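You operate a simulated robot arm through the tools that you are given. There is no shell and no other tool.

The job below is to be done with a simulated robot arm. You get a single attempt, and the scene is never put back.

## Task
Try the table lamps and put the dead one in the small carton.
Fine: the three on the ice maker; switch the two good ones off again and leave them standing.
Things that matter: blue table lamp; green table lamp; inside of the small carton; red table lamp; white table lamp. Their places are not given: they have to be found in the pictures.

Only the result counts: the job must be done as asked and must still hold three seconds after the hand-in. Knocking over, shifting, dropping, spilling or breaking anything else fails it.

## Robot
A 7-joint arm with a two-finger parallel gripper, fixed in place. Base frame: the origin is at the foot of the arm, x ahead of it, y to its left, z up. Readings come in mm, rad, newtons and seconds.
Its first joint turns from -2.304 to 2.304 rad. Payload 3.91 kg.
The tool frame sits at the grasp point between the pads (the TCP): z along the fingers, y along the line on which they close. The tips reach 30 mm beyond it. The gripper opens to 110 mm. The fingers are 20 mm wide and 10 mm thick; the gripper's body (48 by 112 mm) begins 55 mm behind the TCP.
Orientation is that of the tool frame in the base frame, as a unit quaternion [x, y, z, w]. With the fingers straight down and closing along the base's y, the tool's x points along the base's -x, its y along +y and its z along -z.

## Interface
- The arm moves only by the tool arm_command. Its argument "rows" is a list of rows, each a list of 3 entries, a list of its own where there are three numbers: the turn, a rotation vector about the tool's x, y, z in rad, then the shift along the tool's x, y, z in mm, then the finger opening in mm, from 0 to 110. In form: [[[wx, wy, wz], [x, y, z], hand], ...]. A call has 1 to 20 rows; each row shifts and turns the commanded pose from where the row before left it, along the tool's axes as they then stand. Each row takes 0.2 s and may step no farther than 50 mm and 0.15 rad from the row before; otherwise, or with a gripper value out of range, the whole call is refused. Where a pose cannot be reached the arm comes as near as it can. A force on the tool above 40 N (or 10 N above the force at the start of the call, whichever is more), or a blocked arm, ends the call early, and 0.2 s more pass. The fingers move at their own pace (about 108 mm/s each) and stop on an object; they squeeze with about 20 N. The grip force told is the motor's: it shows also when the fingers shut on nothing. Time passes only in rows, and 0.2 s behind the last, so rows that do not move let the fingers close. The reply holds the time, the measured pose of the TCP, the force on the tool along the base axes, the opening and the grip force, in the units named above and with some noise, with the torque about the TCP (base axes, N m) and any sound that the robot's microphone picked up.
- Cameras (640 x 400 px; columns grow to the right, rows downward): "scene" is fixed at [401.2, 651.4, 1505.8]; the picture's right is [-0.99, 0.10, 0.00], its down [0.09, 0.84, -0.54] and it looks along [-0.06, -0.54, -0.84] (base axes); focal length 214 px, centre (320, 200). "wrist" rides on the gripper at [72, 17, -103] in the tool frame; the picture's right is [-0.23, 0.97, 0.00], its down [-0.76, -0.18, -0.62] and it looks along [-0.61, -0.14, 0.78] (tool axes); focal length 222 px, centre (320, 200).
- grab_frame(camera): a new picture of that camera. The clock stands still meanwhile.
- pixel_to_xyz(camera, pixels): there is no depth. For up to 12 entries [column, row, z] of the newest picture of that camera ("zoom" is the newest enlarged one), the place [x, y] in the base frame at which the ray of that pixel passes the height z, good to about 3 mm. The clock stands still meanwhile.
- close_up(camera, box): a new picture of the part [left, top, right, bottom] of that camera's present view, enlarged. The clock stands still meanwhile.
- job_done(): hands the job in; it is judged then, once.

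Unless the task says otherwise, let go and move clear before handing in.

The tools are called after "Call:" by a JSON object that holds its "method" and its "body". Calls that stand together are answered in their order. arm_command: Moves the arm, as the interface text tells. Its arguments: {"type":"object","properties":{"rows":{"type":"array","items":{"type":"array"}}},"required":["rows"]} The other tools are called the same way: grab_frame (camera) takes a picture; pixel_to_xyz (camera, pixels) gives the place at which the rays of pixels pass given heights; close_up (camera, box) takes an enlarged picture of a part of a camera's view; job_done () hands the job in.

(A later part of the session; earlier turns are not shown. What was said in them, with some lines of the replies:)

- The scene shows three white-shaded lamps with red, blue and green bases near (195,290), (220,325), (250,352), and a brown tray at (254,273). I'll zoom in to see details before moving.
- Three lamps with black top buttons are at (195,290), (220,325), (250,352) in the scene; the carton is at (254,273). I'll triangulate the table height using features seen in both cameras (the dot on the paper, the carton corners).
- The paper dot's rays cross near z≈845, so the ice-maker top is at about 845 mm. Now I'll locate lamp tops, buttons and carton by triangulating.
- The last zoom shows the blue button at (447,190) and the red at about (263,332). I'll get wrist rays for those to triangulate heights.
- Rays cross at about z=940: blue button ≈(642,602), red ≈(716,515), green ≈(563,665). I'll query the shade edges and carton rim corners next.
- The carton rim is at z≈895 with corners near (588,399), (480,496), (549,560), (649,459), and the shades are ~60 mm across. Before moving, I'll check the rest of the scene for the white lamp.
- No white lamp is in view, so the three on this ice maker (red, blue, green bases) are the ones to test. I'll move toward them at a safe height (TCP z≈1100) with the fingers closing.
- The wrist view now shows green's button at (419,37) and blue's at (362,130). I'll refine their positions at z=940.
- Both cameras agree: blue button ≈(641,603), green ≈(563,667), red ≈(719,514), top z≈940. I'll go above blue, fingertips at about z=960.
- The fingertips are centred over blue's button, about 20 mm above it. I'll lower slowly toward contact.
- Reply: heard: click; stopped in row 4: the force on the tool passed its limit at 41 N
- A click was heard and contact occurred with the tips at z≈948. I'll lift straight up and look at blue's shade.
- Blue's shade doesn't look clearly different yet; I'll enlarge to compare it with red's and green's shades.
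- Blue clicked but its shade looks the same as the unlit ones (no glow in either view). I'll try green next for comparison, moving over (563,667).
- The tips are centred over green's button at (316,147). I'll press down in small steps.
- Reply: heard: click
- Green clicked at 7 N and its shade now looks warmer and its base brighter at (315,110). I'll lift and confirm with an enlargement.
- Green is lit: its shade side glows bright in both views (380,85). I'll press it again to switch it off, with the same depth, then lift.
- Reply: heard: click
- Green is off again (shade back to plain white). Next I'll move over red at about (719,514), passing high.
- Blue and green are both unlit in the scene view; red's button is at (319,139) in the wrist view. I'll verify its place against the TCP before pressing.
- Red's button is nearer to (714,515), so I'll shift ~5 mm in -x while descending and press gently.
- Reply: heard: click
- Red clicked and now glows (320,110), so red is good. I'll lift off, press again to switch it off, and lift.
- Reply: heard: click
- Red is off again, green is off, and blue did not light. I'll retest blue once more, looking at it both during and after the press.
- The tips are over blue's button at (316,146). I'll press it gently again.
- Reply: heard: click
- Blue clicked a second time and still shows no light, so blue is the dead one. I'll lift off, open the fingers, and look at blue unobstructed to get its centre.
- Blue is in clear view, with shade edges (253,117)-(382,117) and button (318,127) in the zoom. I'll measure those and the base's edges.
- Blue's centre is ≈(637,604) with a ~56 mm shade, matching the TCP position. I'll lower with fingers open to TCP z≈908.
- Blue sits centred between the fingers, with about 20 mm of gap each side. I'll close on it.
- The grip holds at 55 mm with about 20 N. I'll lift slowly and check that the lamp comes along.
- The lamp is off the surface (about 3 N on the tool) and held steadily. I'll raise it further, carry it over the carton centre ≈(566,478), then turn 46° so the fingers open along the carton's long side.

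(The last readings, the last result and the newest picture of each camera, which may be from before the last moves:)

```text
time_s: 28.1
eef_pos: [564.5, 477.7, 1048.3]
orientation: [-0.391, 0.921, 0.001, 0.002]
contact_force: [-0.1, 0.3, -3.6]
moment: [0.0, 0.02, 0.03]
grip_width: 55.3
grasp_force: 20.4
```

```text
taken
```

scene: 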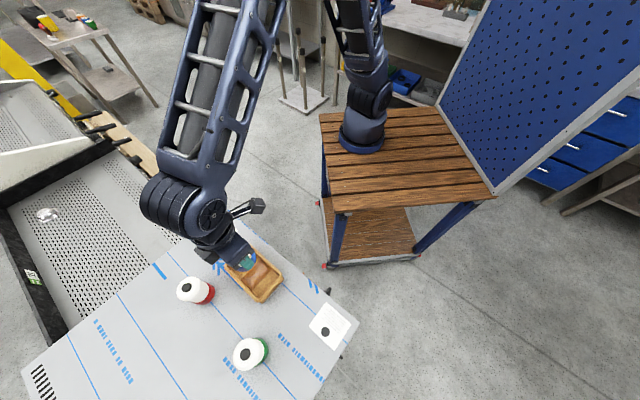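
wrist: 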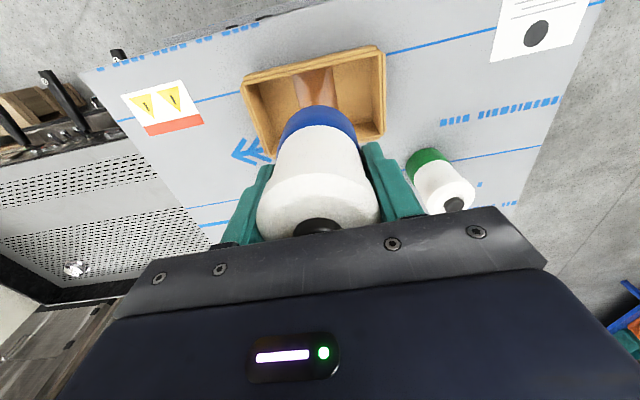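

The lamp hangs above the carton, and the tool's closing line is now along the carton's long side. I'll enlarge the wrist view to measure the rim corners relative to the TCP.

Call:
{"method": "close_up", "body": {"camera": "wrist", "box": [220, 30, 410, 170]}}

Call:
{"method": "close_up", "body": {"camera": "scene", "box": [190, 230, 310, 320]}}

```text
2.86 times, centred on (315, 100) of wrist
```

zoom: 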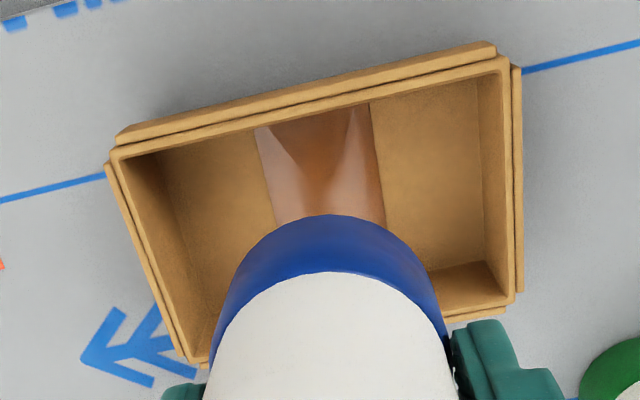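

```text
4.44 times, centred on (250, 275) of scene
```

zoom: 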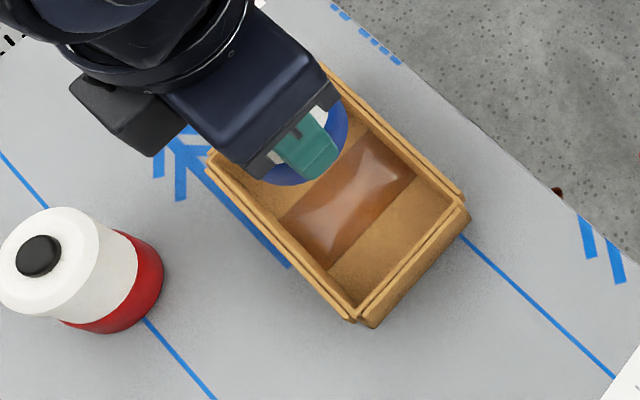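

I can see the inner rim corners; I'll convert them in wrist coordinates at rim height and likely floor height.

Call:
{"method": "pixel_to_xyz", "body": {"camera": "wrist", "pixels": [[245.7, 83.2, 893], [379.05, 51.7, 893], [380.8, 136.05, 893], [268.4, 156, 893], [372.75, 121.7, 850], [372, 60, 850]]}}

Call:
{"method": "pixel_to_xyz", "body": {"camera": "zoom", "pixels": [[462, 198, 893], [352, 312, 893], [210, 160, 893], [320, 80, 893], [440, 192, 850], [352, 300, 850]]}}

```text
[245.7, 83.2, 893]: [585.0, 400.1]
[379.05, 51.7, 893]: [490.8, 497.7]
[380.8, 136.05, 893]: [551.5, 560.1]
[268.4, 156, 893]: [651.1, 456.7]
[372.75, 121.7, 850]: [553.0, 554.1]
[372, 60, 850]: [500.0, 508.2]
```

```text
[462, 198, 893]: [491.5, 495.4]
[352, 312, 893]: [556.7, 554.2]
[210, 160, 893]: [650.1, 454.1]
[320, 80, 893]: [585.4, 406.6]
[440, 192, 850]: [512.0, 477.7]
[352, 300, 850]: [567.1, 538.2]
```

The carton's inner opening is about 135×86 mm centred at ≈(570,478), and the lamp fits upright. I'll shift ~4 mm and lower to just above the floor.

Call:
{"method": "arm_command", "body": {"rows": [[[0, 0, 0], [-2.8, -2.9, 0], 20], [[0, 0, 0], [0, 0, 35], 20], [[0, 0, 0], [0, 0, 30], 20], [[0, 0, 0], [0, 0, 25], 20], [[0, 0, 0], [0, 0, 0], 20]]}}

Call:
{"method": "grab_frame", "body": {"camera": "wrist"}}

Call:
{"method": "close_up", "body": {"camera": "scene", "box": [190, 230, 310, 320]}}

```text
time_s: 29.3
eef_pos: [570.1, 477.6, 956.7]
orientation: [-0.39, 0.921, 0.0, 0.001]
contact_force: [-0.3, 0.7, -2.9]
moment: [-0.01, 0.0, 0.03]
grip_width: 54.8
grasp_force: 20.4
```

```text
taken
```

wrist: 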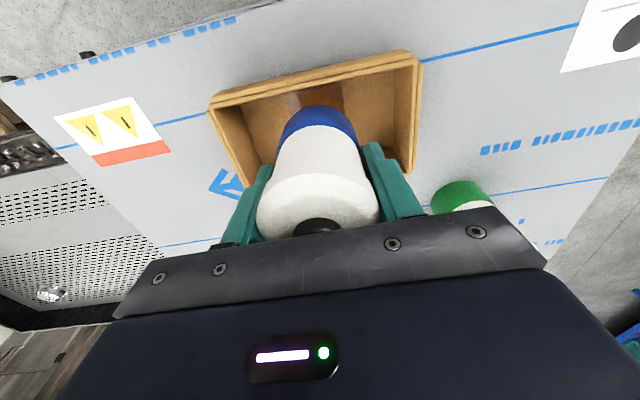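

```text
4.44 times, centred on (250, 275) of scene
```

zoom: 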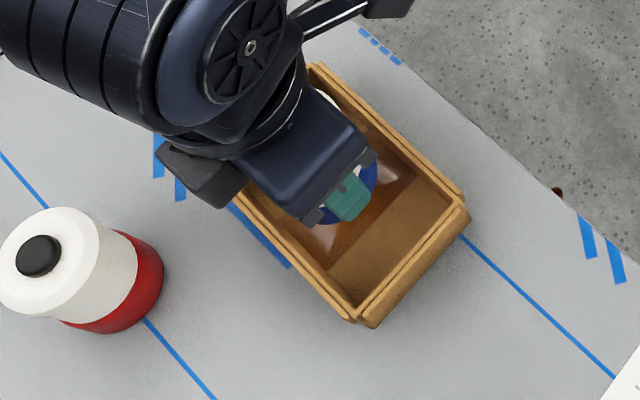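

The lamp's base is at about rim height. I'll check the margin between its far edge (320,105) and the carton's far inner wall, and the side margins.

Call:
{"method": "pixel_to_xyz", "body": {"camera": "wrist", "pixels": [[320, 105, 900], [322, 80, 893], [281, 135, 905], [358, 135, 905], [218, 108, 893], [412, 58, 893], [410, 165, 893]]}}

```text
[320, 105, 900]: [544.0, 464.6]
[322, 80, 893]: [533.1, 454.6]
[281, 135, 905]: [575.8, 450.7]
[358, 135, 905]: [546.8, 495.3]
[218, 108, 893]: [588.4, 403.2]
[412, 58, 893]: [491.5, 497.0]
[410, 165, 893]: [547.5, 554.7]
```

There's about 15 mm of gap on the near side, matching a centred lamp. I'll lower to just above the floor.

Call:
{"method": "arm_command", "body": {"rows": [[[0, 0, 0], [0, 0, 15], 20], [[0, 0, 0], [0, 0, 12], 20], [[0, 0, 0], [0, 0, 8], 20], [[0, 0, 0], [0, 0, 4], 20], [[0, 0, 0], [0, 0, 0], 20]]}}

```text
time_s: 30.5
eef_pos: [570.9, 479.5, 917.4]
orientation: [-0.39, 0.921, 0.001, 0.002]
contact_force: [-0.1, -0.7, -2.5]
moment: [0.0, 0.0, 0.04]
grip_width: 55.1
grasp_force: 20.8
```

No contact yet at z=917 (force still -2.5 N). I'll go down in 1.5 mm steps until the floor takes the load.

Call:
{"method": "arm_command", "body": {"rows": [[[0, 0, 0], [0, 0, 1.5], 20], [[0, 0, 0], [0, 0, 1.5], 20], [[0, 0, 0], [0, 0, 1], 20], [[0, 0, 0], [0, 0, 0], 20]]}}

```text
time_s: 31.5
eef_pos: [570.7, 478.1, 914.2]
orientation: [-0.39, 0.921, 0.001, 0.003]
contact_force: [-0.1, -0.4, -0.8]
moment: [-0.01, 0.05, 0.0]
grip_width: 55.2
grasp_force: 20.4
```

The load is dropping (-0.8 N), so the base is just touching. One more millimetre to seat it.

Call:
{"method": "arm_command", "body": {"rows": [[[0, 0, 0], [0, 0, 0.7], 20], [[0, 0, 0], [0, 0, 0.5], 20], [[0, 0, 0], [0, 0, 0], 20]]}}

Call:
{"method": "grab_frame", "body": {"camera": "wrist"}}

Call:
{"method": "close_up", "body": {"camera": "scene", "box": [190, 230, 310, 320]}}

```text
time_s: 32.3
eef_pos: [571.1, 478.9, 914.1]
orientation: [-0.391, 0.921, 0.001, 0.004]
contact_force: [-0.9, 1.7, 17.5]
moment: [-0.03, 0.08, 0.01]
grip_width: 55.5
grasp_force: 19.9
```

```text
taken
```

wrist: 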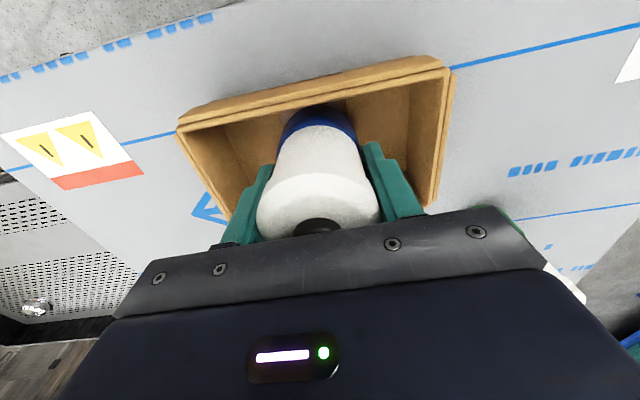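

```text
4.44 times, centred on (250, 275) of scene
```

zoom: 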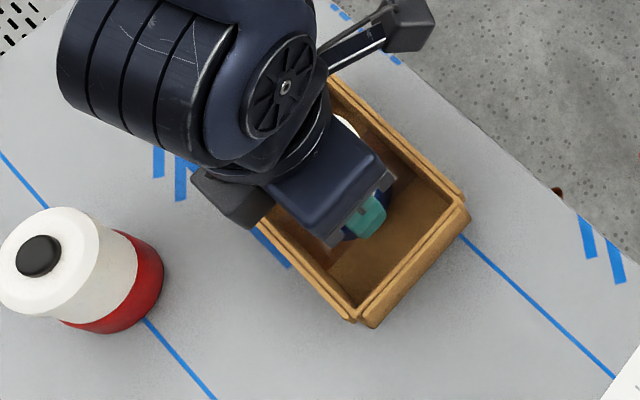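

The lamp now rests firmly on the carton floor (17.5 N reaction). I'll ease off slightly and open the fingers to 78 mm, which stays inside the carton.

Call:
{"method": "arm_command", "body": {"rows": [[[0, 0, 0], [0, 0, -0.8], 20], [[0, 0, 0], [0, 0, 0], 58], [[0, 0, 0], [0, 0, 0], 64], [[0, 0, 0], [0, 0, 0], 72], [[0, 0, 0], [0, 0, 0], 78], [[0, 0, 0], [0, 0, 0], 78]]}}

Call:
{"method": "grab_frame", "body": {"camera": "wrist"}}

```text
time_s: 33.7
eef_pos: [569.7, 477.6, 914.2]
orientation: [-0.39, 0.921, 0.001, 0.003]
contact_force: [0.3, -0.4, 1.1]
moment: [0.04, 0.0, -0.01]
grip_width: 77.9
grasp_force: 0.1
```

```text
taken
```

wrist: 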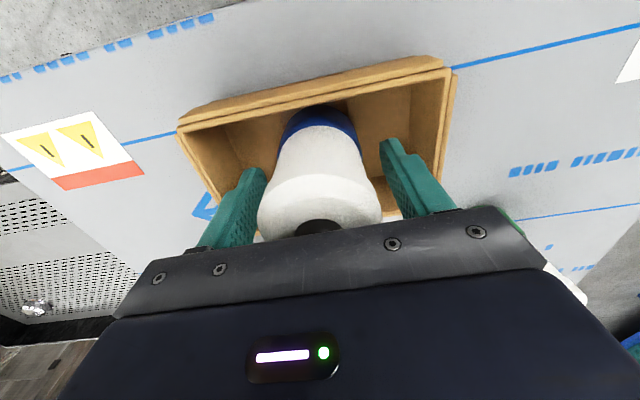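

The fingers are open on both sides with the lamp standing upright in the carton. I'll raise the gripper straight up, well clear.

Call:
{"method": "arm_command", "body": {"rows": [[[0, 0, 0], [0, 0, -10], 78], [[0, 0, 0], [0, 0, -20], 78], [[0, 0, 0], [0, 0, -30], 78], [[0, 0, 0], [0, 0, -40], 78], [[0, 0, 0], [0, 0, -45], 78], [[0, 0, 0], [0, 0, -45], 78], [[0, 0, 0], [0, 0, 0], 78]]}}

Call:
{"method": "grab_frame", "body": {"camera": "wrist"}}

Call:
{"method": "grab_frame", "body": {"camera": "scene"}}

```text
time_s: 35.3
eef_pos: [567.8, 475.5, 1104.2]
orientation: [-0.39, 0.921, 0.001, 0.002]
contact_force: [-0.1, 0.1, -0.3]
moment: [0.03, 0.01, 0.03]
grip_width: 78.1
grasp_force: 0.1
```

```text
taken
```

wrist: 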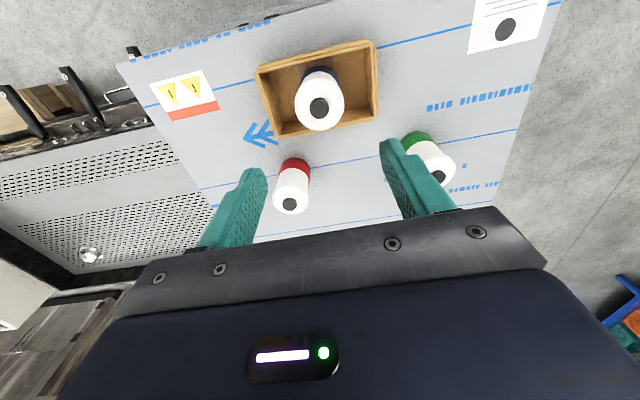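

```text
taken
```

scene: 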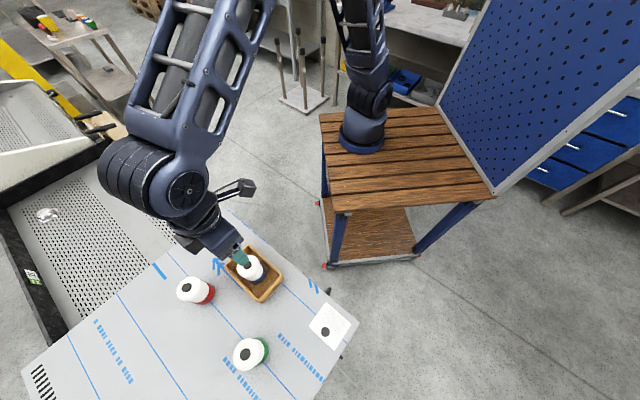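

Blue stands in the carton at (250,268), and red and green are standing unlit. I'll back away farther so I can inspect everything unobstructed.

Call:
{"method": "arm_command", "body": {"rows": [[[0, 0, 0], [0, 0, -40], 78], [[0, 0, 0], [30, 0, -30], 78], [[0, 0, 0], [40, 0, -10], 78], [[0, 0, 0], [45, 0, 0], 78], [[0, 0, 0], [45, 0, 0], 78], [[0, 0, 0], [0, 0, 0], 78], [[0, 0, 0], [0, 0, 0], 78]]}}

Call:
{"method": "close_up", "body": {"camera": "scene", "box": [150, 220, 310, 390]}}

Call:
{"method": "grab_frame", "body": {"camera": "wrist"}}

```text
time_s: 36.9
eef_pos: [459.5, 360.4, 1184.0]
orientation: [-0.39, 0.921, 0.0, 0.002]
contact_force: [-1.0, 0.0, -0.4]
moment: [0.04, 0.02, -0.01]
grip_width: 77.9
grasp_force: 0.1
```

```text
2.35 times, centred on (230, 305) of scene
```

zoom: 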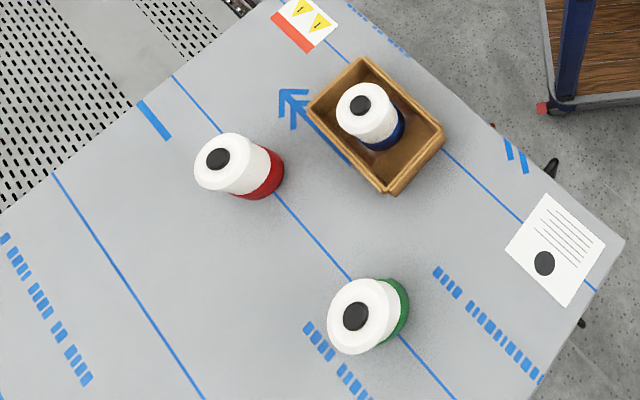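

```text
taken
```

wrist: 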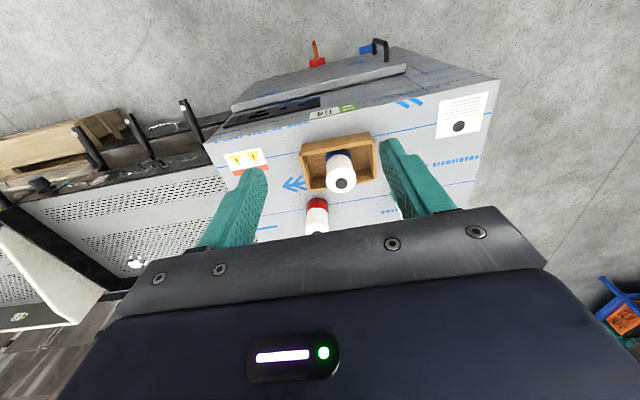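

The final pictures show blue standing in the carton (zoom 368,115). Red (218,159) and green (356,316) are unlit and in their original spots, the carton has not moved, and the arm is clear. I'm handing in.

Call:
{"method": "job_done", "body": {}}

```text
The job is handed in.
```

The blue table lamp was the dead one, and it is now standing upright in the small carton. I pressed its switch twice and heard a click each time, but it never lit.

The red and green lamps both lit when pressed. I switched them off again, and they are still standing in their original places.

The last pictures, taken with the arm clear, show the carton unmoved and nothing else disturbed. I did not see a white lamp anywhere in view, so I tested only the three on the ice maker.
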